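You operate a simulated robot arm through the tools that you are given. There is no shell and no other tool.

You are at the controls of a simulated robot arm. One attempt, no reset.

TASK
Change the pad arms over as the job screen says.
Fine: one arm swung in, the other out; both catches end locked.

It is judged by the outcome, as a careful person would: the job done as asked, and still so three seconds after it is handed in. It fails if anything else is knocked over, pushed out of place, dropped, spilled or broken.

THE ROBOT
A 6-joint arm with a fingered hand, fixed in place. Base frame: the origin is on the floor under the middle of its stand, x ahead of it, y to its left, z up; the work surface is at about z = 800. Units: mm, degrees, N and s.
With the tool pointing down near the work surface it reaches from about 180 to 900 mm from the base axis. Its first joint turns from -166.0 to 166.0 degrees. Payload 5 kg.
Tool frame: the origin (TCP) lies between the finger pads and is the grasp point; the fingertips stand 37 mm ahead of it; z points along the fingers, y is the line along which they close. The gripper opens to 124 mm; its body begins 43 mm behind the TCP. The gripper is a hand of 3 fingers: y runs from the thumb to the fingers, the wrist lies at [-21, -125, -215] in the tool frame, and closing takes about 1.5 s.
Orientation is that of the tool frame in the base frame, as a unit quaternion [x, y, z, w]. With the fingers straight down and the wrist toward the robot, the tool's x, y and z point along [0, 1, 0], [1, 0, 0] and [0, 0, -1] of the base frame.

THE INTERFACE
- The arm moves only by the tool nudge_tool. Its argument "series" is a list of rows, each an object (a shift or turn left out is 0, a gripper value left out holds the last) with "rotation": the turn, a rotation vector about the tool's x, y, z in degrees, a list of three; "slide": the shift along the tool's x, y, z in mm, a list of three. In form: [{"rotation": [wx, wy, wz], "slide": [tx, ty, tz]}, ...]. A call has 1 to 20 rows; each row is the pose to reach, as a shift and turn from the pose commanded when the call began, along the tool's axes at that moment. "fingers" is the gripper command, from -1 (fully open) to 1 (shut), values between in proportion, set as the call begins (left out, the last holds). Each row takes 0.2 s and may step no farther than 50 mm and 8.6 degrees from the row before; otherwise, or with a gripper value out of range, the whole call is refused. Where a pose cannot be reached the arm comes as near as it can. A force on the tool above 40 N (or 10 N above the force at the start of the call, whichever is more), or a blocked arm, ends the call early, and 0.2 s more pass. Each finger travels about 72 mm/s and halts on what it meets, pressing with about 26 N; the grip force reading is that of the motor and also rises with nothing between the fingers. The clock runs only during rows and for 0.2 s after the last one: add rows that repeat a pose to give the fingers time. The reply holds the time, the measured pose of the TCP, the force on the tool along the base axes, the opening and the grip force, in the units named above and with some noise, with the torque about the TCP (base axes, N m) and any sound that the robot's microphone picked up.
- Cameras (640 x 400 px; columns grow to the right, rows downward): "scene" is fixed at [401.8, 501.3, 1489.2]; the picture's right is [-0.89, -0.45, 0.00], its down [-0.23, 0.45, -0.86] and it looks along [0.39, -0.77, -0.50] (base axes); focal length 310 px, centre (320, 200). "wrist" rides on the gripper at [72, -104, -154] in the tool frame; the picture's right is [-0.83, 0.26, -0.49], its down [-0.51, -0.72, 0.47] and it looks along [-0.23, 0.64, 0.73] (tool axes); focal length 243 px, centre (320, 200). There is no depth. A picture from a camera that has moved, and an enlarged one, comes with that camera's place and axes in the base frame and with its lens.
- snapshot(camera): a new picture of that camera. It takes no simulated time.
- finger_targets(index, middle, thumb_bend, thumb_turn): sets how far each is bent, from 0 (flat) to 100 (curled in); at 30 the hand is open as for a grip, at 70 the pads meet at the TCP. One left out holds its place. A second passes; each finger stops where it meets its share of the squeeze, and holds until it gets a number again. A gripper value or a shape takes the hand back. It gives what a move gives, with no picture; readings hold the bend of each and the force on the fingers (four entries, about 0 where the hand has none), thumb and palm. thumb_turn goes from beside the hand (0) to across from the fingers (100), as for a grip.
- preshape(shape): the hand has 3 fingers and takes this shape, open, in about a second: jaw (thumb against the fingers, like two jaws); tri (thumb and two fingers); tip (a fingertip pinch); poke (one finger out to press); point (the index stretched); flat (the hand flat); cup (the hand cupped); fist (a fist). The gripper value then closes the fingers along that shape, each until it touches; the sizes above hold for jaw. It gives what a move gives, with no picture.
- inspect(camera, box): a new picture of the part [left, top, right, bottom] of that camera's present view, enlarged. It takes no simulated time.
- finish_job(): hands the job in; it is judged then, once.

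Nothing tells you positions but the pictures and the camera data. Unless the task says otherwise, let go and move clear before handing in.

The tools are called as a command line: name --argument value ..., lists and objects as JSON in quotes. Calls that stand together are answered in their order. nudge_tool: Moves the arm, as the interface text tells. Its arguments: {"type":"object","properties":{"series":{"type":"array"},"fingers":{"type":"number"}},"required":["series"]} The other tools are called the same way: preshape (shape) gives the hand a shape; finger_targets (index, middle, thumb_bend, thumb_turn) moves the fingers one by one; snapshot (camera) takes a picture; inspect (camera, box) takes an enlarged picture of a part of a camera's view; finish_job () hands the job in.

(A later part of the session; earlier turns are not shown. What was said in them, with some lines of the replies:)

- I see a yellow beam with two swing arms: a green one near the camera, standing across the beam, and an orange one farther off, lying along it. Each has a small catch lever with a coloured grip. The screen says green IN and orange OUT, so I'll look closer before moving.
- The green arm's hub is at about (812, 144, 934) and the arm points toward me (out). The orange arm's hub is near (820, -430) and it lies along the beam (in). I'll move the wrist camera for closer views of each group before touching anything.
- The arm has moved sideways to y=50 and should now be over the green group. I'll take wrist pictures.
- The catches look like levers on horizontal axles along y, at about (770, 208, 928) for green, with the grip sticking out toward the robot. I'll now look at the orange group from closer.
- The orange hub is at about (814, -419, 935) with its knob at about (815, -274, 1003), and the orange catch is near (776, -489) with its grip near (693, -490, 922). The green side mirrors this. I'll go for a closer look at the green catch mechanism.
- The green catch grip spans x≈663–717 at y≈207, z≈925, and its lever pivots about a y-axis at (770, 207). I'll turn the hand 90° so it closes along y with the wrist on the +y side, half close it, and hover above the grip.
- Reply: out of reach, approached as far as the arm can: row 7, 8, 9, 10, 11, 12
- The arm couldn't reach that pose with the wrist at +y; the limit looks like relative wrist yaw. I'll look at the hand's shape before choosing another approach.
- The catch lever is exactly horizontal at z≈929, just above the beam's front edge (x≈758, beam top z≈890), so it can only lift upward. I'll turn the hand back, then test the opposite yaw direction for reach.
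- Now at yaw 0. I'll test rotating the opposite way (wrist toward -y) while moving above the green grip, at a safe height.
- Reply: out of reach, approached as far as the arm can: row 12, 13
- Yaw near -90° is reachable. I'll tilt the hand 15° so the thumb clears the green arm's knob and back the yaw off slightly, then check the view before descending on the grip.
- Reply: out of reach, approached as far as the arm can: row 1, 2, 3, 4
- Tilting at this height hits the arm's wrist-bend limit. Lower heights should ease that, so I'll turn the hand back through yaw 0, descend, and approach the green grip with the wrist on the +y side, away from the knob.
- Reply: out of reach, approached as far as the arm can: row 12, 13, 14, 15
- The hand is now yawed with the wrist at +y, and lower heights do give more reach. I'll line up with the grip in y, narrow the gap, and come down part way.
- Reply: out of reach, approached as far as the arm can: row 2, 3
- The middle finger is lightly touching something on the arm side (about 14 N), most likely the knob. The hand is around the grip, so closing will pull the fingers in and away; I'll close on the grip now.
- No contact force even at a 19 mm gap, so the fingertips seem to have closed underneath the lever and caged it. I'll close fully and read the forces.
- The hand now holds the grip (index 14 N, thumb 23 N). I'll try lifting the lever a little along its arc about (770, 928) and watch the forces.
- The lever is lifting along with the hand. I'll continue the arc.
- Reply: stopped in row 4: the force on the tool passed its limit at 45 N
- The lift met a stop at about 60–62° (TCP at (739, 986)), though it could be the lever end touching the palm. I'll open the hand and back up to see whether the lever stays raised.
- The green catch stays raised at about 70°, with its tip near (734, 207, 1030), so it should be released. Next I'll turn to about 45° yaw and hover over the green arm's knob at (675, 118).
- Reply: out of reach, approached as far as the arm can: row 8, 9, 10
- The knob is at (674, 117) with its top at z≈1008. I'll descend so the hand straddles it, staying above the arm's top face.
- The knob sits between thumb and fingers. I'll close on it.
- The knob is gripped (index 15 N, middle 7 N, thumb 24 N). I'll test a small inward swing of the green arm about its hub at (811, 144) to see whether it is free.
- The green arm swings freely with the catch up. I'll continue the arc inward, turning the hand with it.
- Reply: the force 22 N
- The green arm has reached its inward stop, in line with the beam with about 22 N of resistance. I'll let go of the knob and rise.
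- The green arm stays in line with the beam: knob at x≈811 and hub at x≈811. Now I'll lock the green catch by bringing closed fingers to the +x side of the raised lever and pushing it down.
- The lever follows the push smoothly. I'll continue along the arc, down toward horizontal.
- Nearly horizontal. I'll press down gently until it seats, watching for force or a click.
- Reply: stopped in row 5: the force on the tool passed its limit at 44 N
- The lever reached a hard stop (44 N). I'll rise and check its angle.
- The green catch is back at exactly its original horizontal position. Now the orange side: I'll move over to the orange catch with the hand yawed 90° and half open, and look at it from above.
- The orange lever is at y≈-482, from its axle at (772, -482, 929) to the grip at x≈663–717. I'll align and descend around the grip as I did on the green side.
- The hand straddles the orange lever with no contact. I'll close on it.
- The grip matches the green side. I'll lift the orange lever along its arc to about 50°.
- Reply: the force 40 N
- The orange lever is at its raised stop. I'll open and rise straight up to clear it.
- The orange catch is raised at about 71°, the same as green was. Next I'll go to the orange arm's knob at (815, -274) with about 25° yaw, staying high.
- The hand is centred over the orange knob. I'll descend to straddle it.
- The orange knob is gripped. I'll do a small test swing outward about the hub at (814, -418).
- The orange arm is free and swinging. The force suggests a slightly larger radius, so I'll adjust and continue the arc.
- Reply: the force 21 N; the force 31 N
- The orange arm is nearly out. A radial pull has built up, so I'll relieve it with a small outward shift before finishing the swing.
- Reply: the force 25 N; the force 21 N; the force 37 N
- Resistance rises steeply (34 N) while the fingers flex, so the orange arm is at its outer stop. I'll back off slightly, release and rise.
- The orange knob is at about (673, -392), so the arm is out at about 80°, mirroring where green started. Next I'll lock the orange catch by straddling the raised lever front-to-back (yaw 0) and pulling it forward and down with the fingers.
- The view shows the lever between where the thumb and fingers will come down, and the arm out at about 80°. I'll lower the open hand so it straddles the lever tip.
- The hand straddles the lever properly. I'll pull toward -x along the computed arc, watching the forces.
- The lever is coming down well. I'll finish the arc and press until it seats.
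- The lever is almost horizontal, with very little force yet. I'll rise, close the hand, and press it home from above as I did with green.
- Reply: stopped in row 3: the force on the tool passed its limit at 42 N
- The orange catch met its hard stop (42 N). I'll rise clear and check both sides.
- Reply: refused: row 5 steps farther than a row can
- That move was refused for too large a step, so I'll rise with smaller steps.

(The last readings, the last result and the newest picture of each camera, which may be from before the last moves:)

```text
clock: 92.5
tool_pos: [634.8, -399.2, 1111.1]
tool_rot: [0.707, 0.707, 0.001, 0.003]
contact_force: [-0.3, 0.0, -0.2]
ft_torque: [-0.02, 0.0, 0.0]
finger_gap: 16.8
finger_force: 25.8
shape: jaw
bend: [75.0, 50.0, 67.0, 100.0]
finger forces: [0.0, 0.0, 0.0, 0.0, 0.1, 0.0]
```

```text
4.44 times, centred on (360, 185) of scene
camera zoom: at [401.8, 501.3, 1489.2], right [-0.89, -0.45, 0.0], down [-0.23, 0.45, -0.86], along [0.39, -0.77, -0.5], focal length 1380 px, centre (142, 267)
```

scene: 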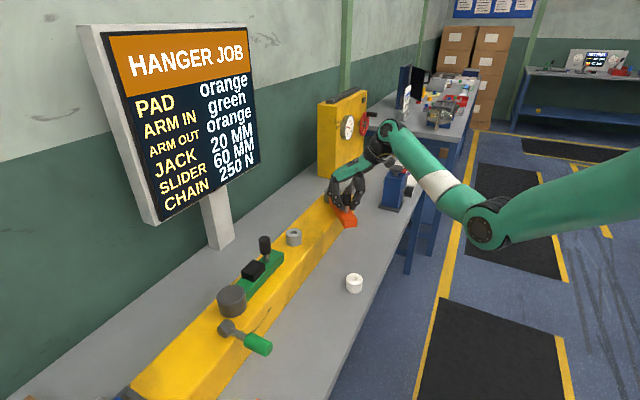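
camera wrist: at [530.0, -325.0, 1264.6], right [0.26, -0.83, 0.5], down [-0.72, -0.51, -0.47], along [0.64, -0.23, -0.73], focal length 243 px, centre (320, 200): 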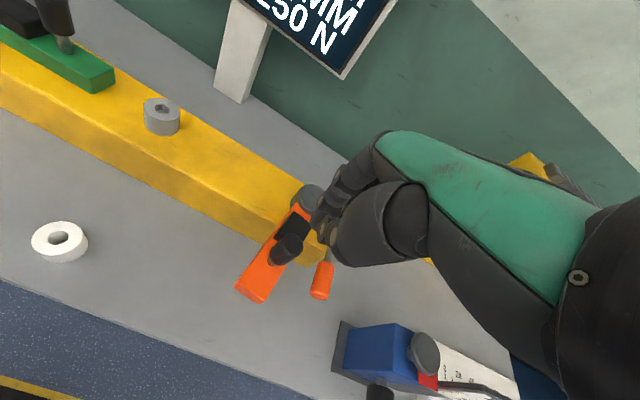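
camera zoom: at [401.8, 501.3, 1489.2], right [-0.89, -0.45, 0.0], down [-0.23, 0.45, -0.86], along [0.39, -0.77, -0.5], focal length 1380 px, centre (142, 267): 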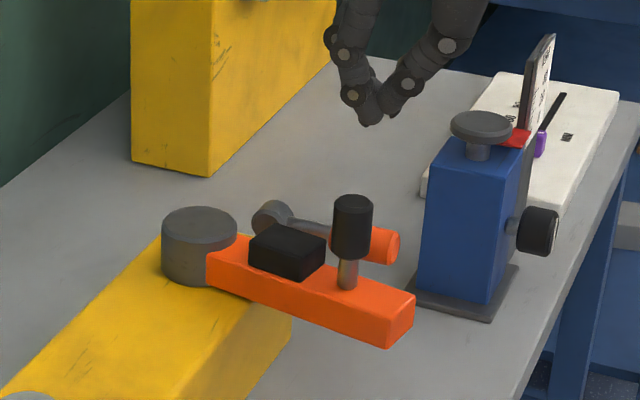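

inspect --camera "scene" --box '[320, 170, 400, 220]'

inspect --camera "scene" --box '[205, 305, 285, 365]'

```text
8.00 times, centred on (360, 195) of scene
camera zoom: at [401.8, 501.3, 1489.2], right [-0.89, -0.45, 0.0], down [-0.23, 0.45, -0.86], along [0.39, -0.77, -0.5], focal length 2484 px, centre (0, 240)
```

zoom: 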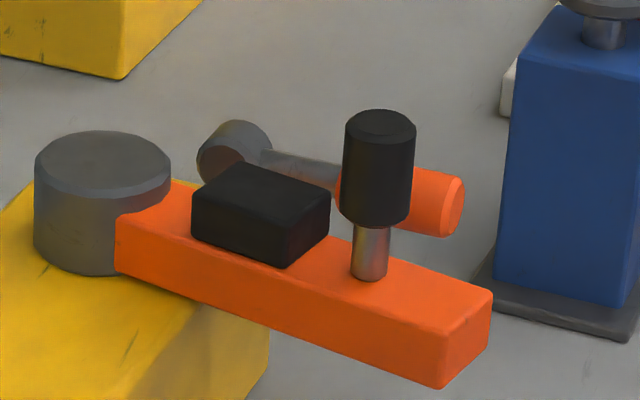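

```text
6.67 times, centred on (245, 335) of scene
camera zoom: at [401.8, 501.3, 1489.2], right [-0.89, -0.45, 0.0], down [-0.23, 0.45, -0.86], along [0.39, -0.77, -0.5], focal length 2070 px, centre (820, -700)
```

zoom: 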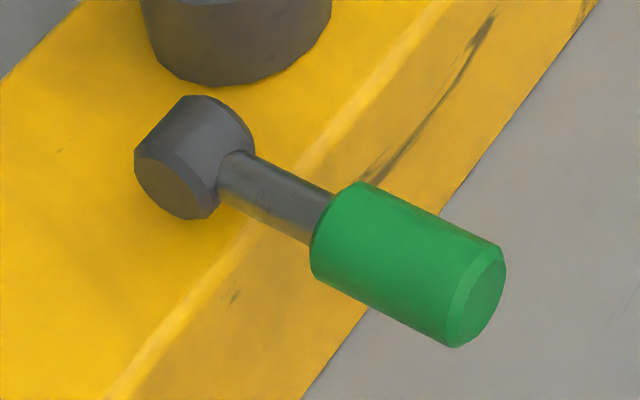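

Both levers look identical to their original horizontal (locked) positions. To confirm they hold, I'll do a gentle push test on each arm, starting with orange: closed fingers beside the knob on its -y side.

nudge_tool --series '[{"slide": [-23, 18, 0]}, {"slide": [-46, 37, 10]}, {"slide": [-46, 37, 50]}, {"slide": [-46, 37, 85]}, {"slide": [-46, 37, 105]}, {"slide": [-46, 37, 118]}, {"slide": [-46, 37, 118]}]'

inspect --camera "wrist" --box '[180, 150, 400, 380]'

inspect --camera "scene" --box '[300, 140, 420, 230]'

```text
clock: 94.1
tool_pos: [673.2, -444.9, 993.4]
tool_rot: [0.707, 0.707, -0.001, 0.002]
contact_force: [-0.5, 0.4, 0.7]
ft_torque: [0.0, 0.02, 0.0]
finger_gap: 16.7
finger_force: 25.9
shape: jaw
bend: [75.0, 50.0, 67.0, 100.0]
finger forces: [0.0, 0.1, 0.1, 0.0, 0.0, 0.0]
```

```text
1.74 times, centred on (290, 265) of wrist
camera zoom: at [568.0, -371.3, 1146.1], right [0.26, -0.83, 0.5], down [-0.72, -0.51, -0.47], along [0.64, -0.23, -0.73], focal length 422 px, centre (372, 87)
```

zoom: 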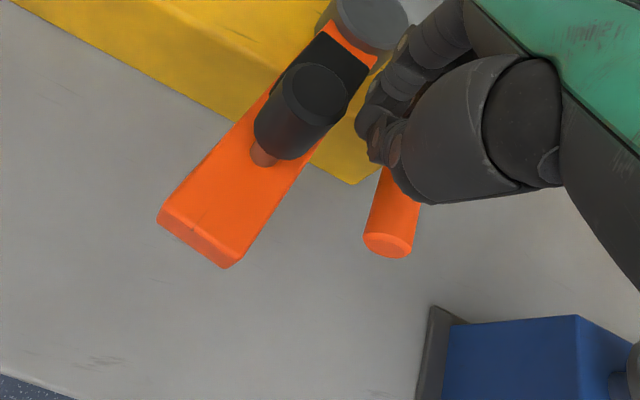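

```text
4.44 times, centred on (360, 185) of scene
camera zoom: at [401.8, 501.3, 1489.2], right [-0.89, -0.45, 0.0], down [-0.23, 0.45, -0.86], along [0.39, -0.77, -0.5], focal length 1380 px, centre (142, 267)
```

zoom: 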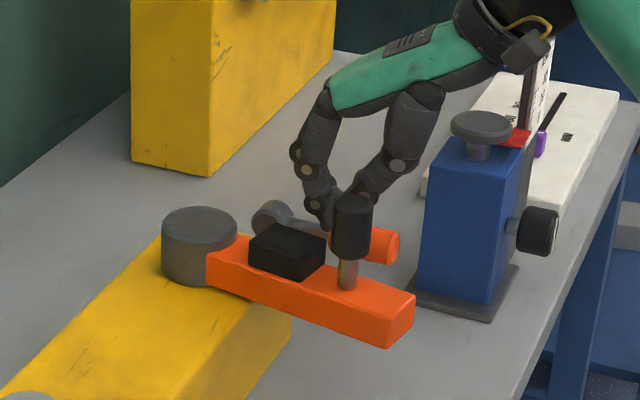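

nudge_tool --series '[{"slide": [8, 0, 0]}, {"slide": [14, 0, 0]}, {"slide": [18, 0, 0]}, {"slide": [21, 0, 0]}]'

```text
clock: 95.1
tool_pos: [671.1, -428.6, 992.1]
tool_rot: [0.709, 0.706, -0.001, 0.005]
contact_force: [-2.5, -31.1, 0.2]
ft_torque: [-1.1, 0.1, -1.04]
finger_gap: 16.5
finger_force: 26.0
shape: jaw
bend: [75.0, 50.0, 67.0, 100.0]
finger forces: [40.5, 0.0, 0.0, 0.0, 0.0, 0.1]
```

The knob holds against about 31 N. I'll check that it didn't move, then back off.

inspect --camera "scene" --box '[320, 170, 400, 220]'

nudge_tool --series '[{"slide": [-8, 0, 0]}, {"slide": [-18, 0, 0]}, {"slide": [-18, 0, -40]}, {"slide": [-18, 0, -85]}, {"slide": [-18, 0, -120]}]'

inspect --camera "scene" --box '[320, 170, 400, 220]'

```text
8.00 times, centred on (360, 195) of scene
camera zoom: at [401.8, 501.3, 1489.2], right [-0.89, -0.45, 0.0], down [-0.23, 0.45, -0.86], along [0.39, -0.77, -0.5], focal length 2484 px, centre (0, 240)
```

zoom: 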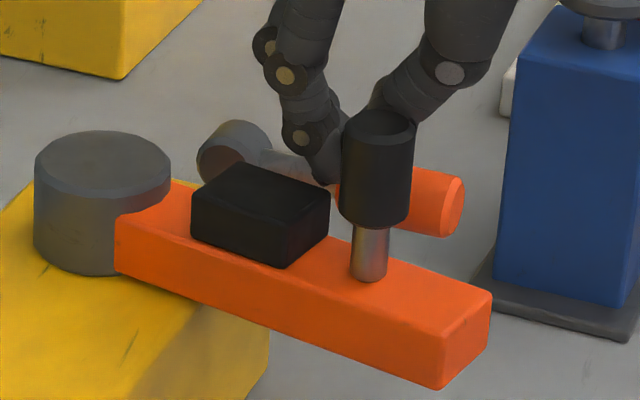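

```text
clock: 96.3
tool_pos: [672.8, -442.7, 1115.4]
tool_rot: [0.707, 0.707, 0.001, 0.002]
contact_force: [0.7, 0.1, 0.2]
ft_torque: [0.0, 0.02, -0.02]
finger_gap: 16.3
finger_force: 26.1
shape: jaw
bend: [75.0, 50.0, 67.0, 100.0]
finger forces: [0.0, 0.1, 0.1, 0.0, 0.0, 0.0]
```

```text
8.00 times, centred on (360, 195) of scene
camera zoom: at [401.8, 501.3, 1489.2], right [-0.89, -0.45, 0.0], down [-0.23, 0.45, -0.86], along [0.39, -0.77, -0.5], focal length 2484 px, centre (0, 240)
```

zoom: 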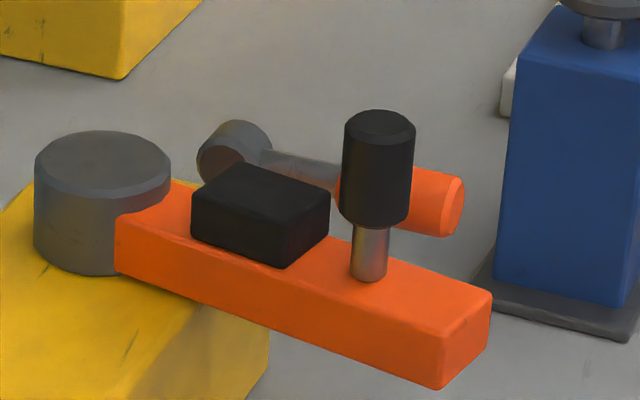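

The orange arm didn't budge, so it is locked out. Now the same gentle check on the green arm, straddling its knob at (811, 3) and pulling lightly toward -x.

nudge_tool --series '[{"slide": [44, 13, 0]}, {"slide": [89, 27, 0]}, {"slide": [134, 41, 0]}, {"slide": [179, 55, 0]}, {"slide": [224, 69, 0]}, {"slide": [269, 83, 0]}, {"slide": [314, 97, 0]}, {"slide": [359, 111, 0]}, {"slide": [404, 125, 0]}, {"slide": [446, 138, 0]}, {"slide": [446, 138, 0]}]' --fingers 0

inspect --camera "wrist" --box '[160, 150, 400, 380]'

```text
clock: 98.7
tool_pos: [810.0, 5.4, 1112.9]
tool_rot: [0.707, 0.707, 0.0, 0.003]
contact_force: [-0.4, -1.1, 0.0]
ft_torque: [0.0, -0.03, 0.03]
finger_gap: 61.9
finger_force: 0.1
shape: jaw
bend: [74.0, 45.0, 69.0, 100.0]
finger forces: [0.1, 0.0, 0.0, 0.1, 0.0, 0.0]
```

```text
1.74 times, centred on (280, 265) of wrist
camera zoom: at [704.9, 78.3, 1266.9], right [0.26, -0.83, 0.5], down [-0.72, -0.51, -0.47], along [0.64, -0.23, -0.73], focal length 422 px, centre (390, 87)
```

zoom: 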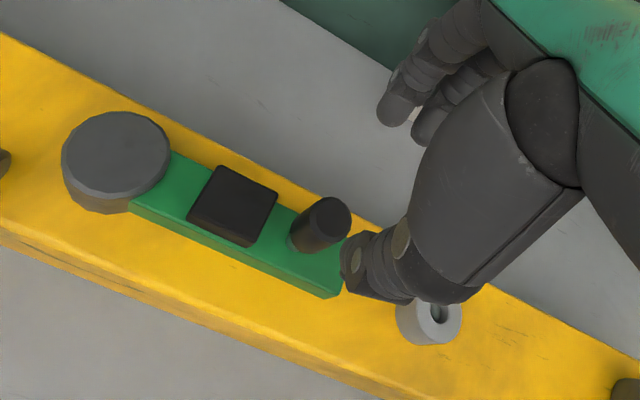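

nudge_tool --series '[{"slide": [0, 0, 40]}, {"slide": [0, 0, 80]}, {"slide": [0, 0, 110]}, {"slide": [0, 0, 123]}, {"slide": [0, -6, 123]}, {"slide": [0, -12, 123]}, {"slide": [0, -15, 123]}, {"slide": [0, -18, 123]}]'

```text
clock: 100.5
tool_pos: [792.4, 3.3, 989.3]
tool_rot: [0.707, 0.707, 0.0, 0.002]
contact_force: [0.5, -0.6, 0.3]
ft_torque: [0.01, 0.02, -0.02]
finger_gap: 61.7
finger_force: 0.1
shape: jaw
bend: [74.0, 45.0, 69.0, 100.0]
finger forces: [0.0, 0.1, 0.1, 0.1, 0.1, 0.0]
```

nudge_tool --series '[{"slide": [0, -3, 0]}, {"slide": [0, -6, 0]}, {"slide": [0, -8, 0]}]'

inspect --camera "wrist" --box '[160, 150, 400, 380]'

inspect --camera "scene" --box '[180, 180, 340, 320]'

```text
clock: 101.3
tool_pos: [785.0, 3.8, 990.6]
tool_rot: [0.707, 0.707, 0.0, 0.003]
contact_force: [4.4, -0.6, -0.3]
ft_torque: [-0.01, -0.13, -0.01]
finger_gap: 64.0
finger_force: 0.0
shape: jaw
bend: [74.0, 44.0, 69.0, 100.0]
finger forces: [2.0, 2.0, 0.0, 0.0, 0.0, 0.0]
```

```text
1.74 times, centred on (280, 265) of wrist
camera zoom: at [680.2, 77.7, 1143.2], right [0.26, -0.83, 0.5], down [-0.72, -0.51, -0.47], along [0.65, -0.23, -0.73], focal length 422 px, centre (390, 87)
```

zoom: 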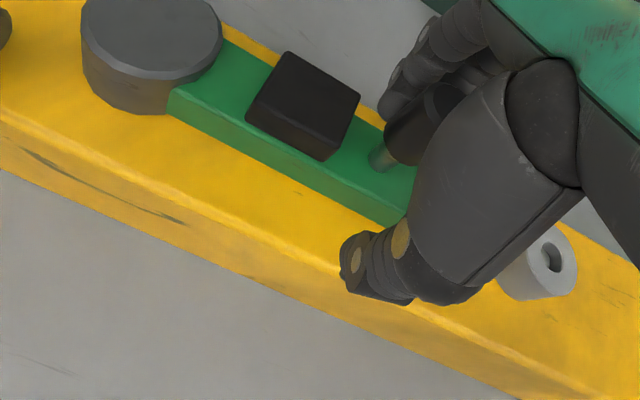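

```text
2.86 times, centred on (260, 250) of scene
camera zoom: at [401.8, 501.3, 1489.2], right [-0.89, -0.45, 0.0], down [-0.23, 0.45, -0.86], along [0.39, -0.77, -0.5], focal length 887 px, centre (491, 57)
```

zoom: 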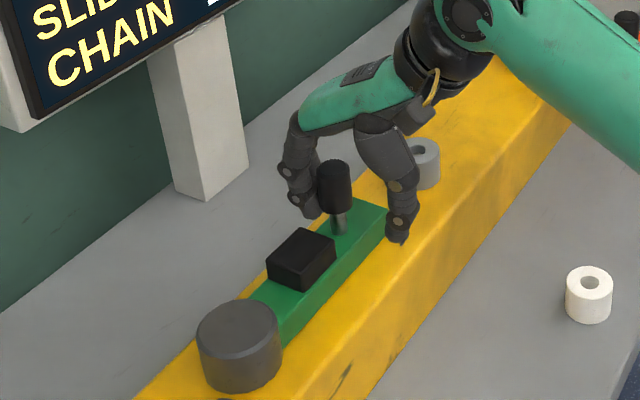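

nudge_tool --series '[{"slide": [0, -3, 0]}, {"slide": [0, -6, 0]}, {"slide": [0, -8, 0]}]'

inspect --camera "scene" --box '[180, 180, 340, 320]'

```text
clock: 102.1
tool_pos: [776.4, 3.9, 989.6]
tool_rot: [0.707, 0.707, 0.001, 0.003]
contact_force: [16.6, -0.4, 2.2]
ft_torque: [0.03, -0.51, 0.07]
finger_gap: 70.1
finger_force: 0.0
shape: jaw
bend: [73.0, 40.0, 69.0, 100.0]
finger forces: [6.7, 6.6, 0.0, 0.0, 0.0, 0.1]
```

```text
2.86 times, centred on (260, 250) of scene
camera zoom: at [401.8, 501.3, 1489.2], right [-0.89, -0.45, 0.0], down [-0.23, 0.45, -0.86], along [0.39, -0.77, -0.5], focal length 887 px, centre (491, 57)
```

zoom: 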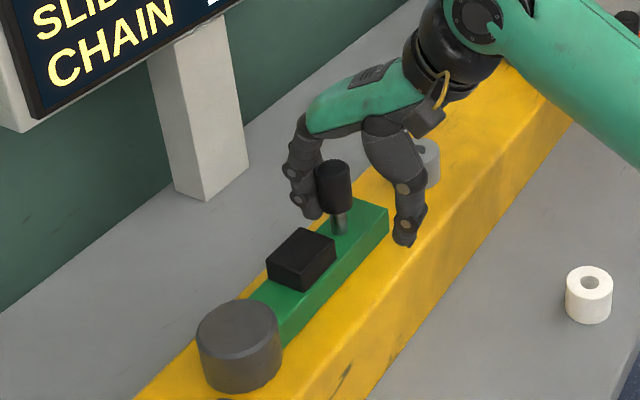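

nudge_tool --series '[{"slide": [0, -3, 0]}, {"slide": [0, -6, 0]}, {"slide": [0, -8, 0]}]'

inspect --camera "scene" --box '[180, 180, 340, 320]'

```text
clock: 102.9
tool_pos: [769.2, 4.8, 990.5]
tool_rot: [0.707, 0.707, 0.001, 0.004]
contact_force: [28.0, 0.0, 3.7]
ft_torque: [0.0, -0.87, 0.12]
finger_gap: 76.4
finger_force: 0.0
shape: jaw
bend: [25.0, 37.0, 69.0, 100.0]
finger forces: [12.0, 10.9, 0.0, 0.0, 0.0, 0.0]
```

```text
2.86 times, centred on (260, 250) of scene
camera zoom: at [401.8, 501.3, 1489.2], right [-0.89, -0.45, 0.0], down [-0.23, 0.45, -0.86], along [0.39, -0.77, -0.5], focal length 887 px, centre (491, 57)
```

zoom: 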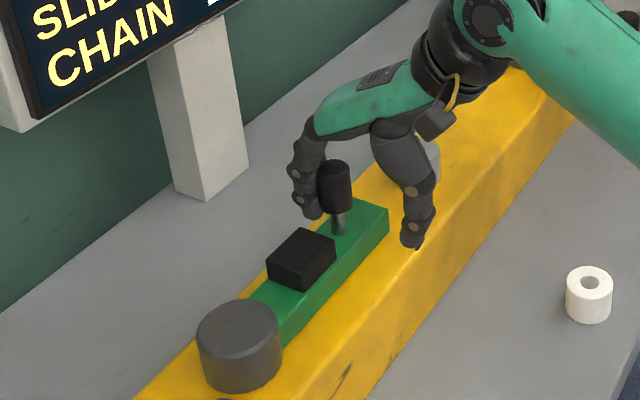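

The green arm also holds against 28 N without moving, so it is locked in. I'll re-centre, rise and move well clear.

nudge_tool --series '[{"slide": [0, 15, 0]}, {"slide": [0, 32, 0]}, {"slide": [0, 36, 0]}, {"slide": [0, 36, -35]}, {"slide": [0, 36, -80]}, {"slide": [0, 36, -125]}, {"slide": [0, 10, -165]}, {"slide": [0, -30, -190]}, {"slide": [0, -75, -210]}, {"slide": [0, -120, -220]}, {"slide": [0, -120, -220]}]'

snapshot --camera "scene"

snapshot --camera "wrist"

```text
clock: 105.3
tool_pos: [669.4, 4.7, 1180.0]
tool_rot: [0.707, 0.707, 0.002, 0.004]
contact_force: [0.7, -0.3, 0.6]
ft_torque: [0.0, -0.02, -0.04]
finger_gap: 61.8
finger_force: 0.2
shape: jaw
bend: [74.0, 45.0, 69.0, 100.0]
finger forces: [0.0, 0.0, 0.1, 0.1, 0.0, 0.0]
out of reach, approached as far as the arm can: row 10, 11
```

```text
taken
```

scene: 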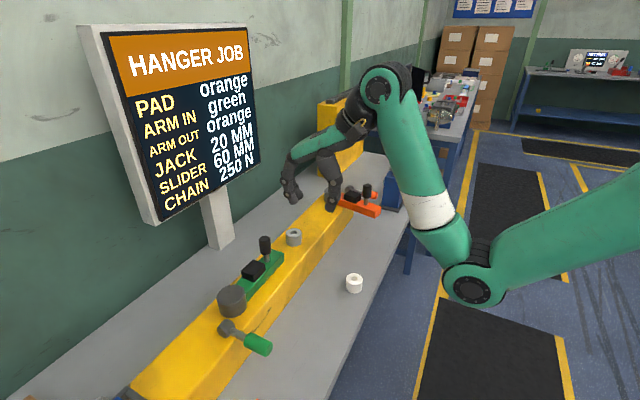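

```text
taken
camera wrist: at [563.4, 77.5, 1333.5], right [0.26, -0.83, 0.5], down [-0.72, -0.51, -0.48], along [0.65, -0.23, -0.73], focal length 243 px, centre (320, 200)
```

wrist: 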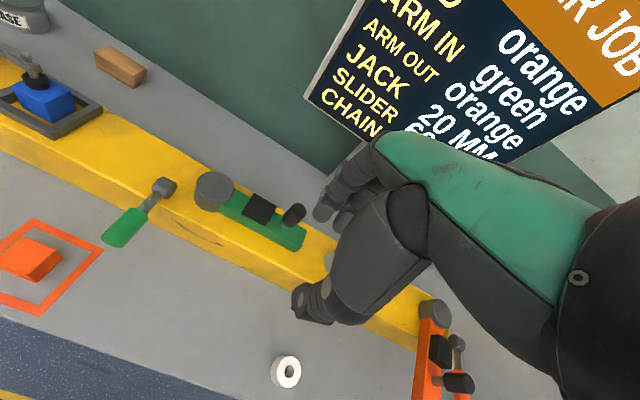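

The green arm is swung in along the beam and the orange arm is swung out. Both catches are down in their locked positions and held when I push-tested them. The rings, pads and jack look undisturbed and the hand is clear, so I'm handing in the job.

finish_job

```text
The job is handed in.
```

The pad arms are changed over as the job screen asked: green is swung in along the beam and orange is swung out.

- **Arms:** Each arm was moved to its stop. Orange sits out at about 80°, mirroring where green started.
- **Catches:** Both levers are back in their original horizontal, locked position. I pushed each arm against its catch to check (about 28 N on green, 31 N on orange) and neither moved.
- **Surroundings:** The rings, loose pads and blue jack look undisturbed. The hand had let go and was clear when I handed the job in.

The judge's result has not come back to me, only that the job was handed in.
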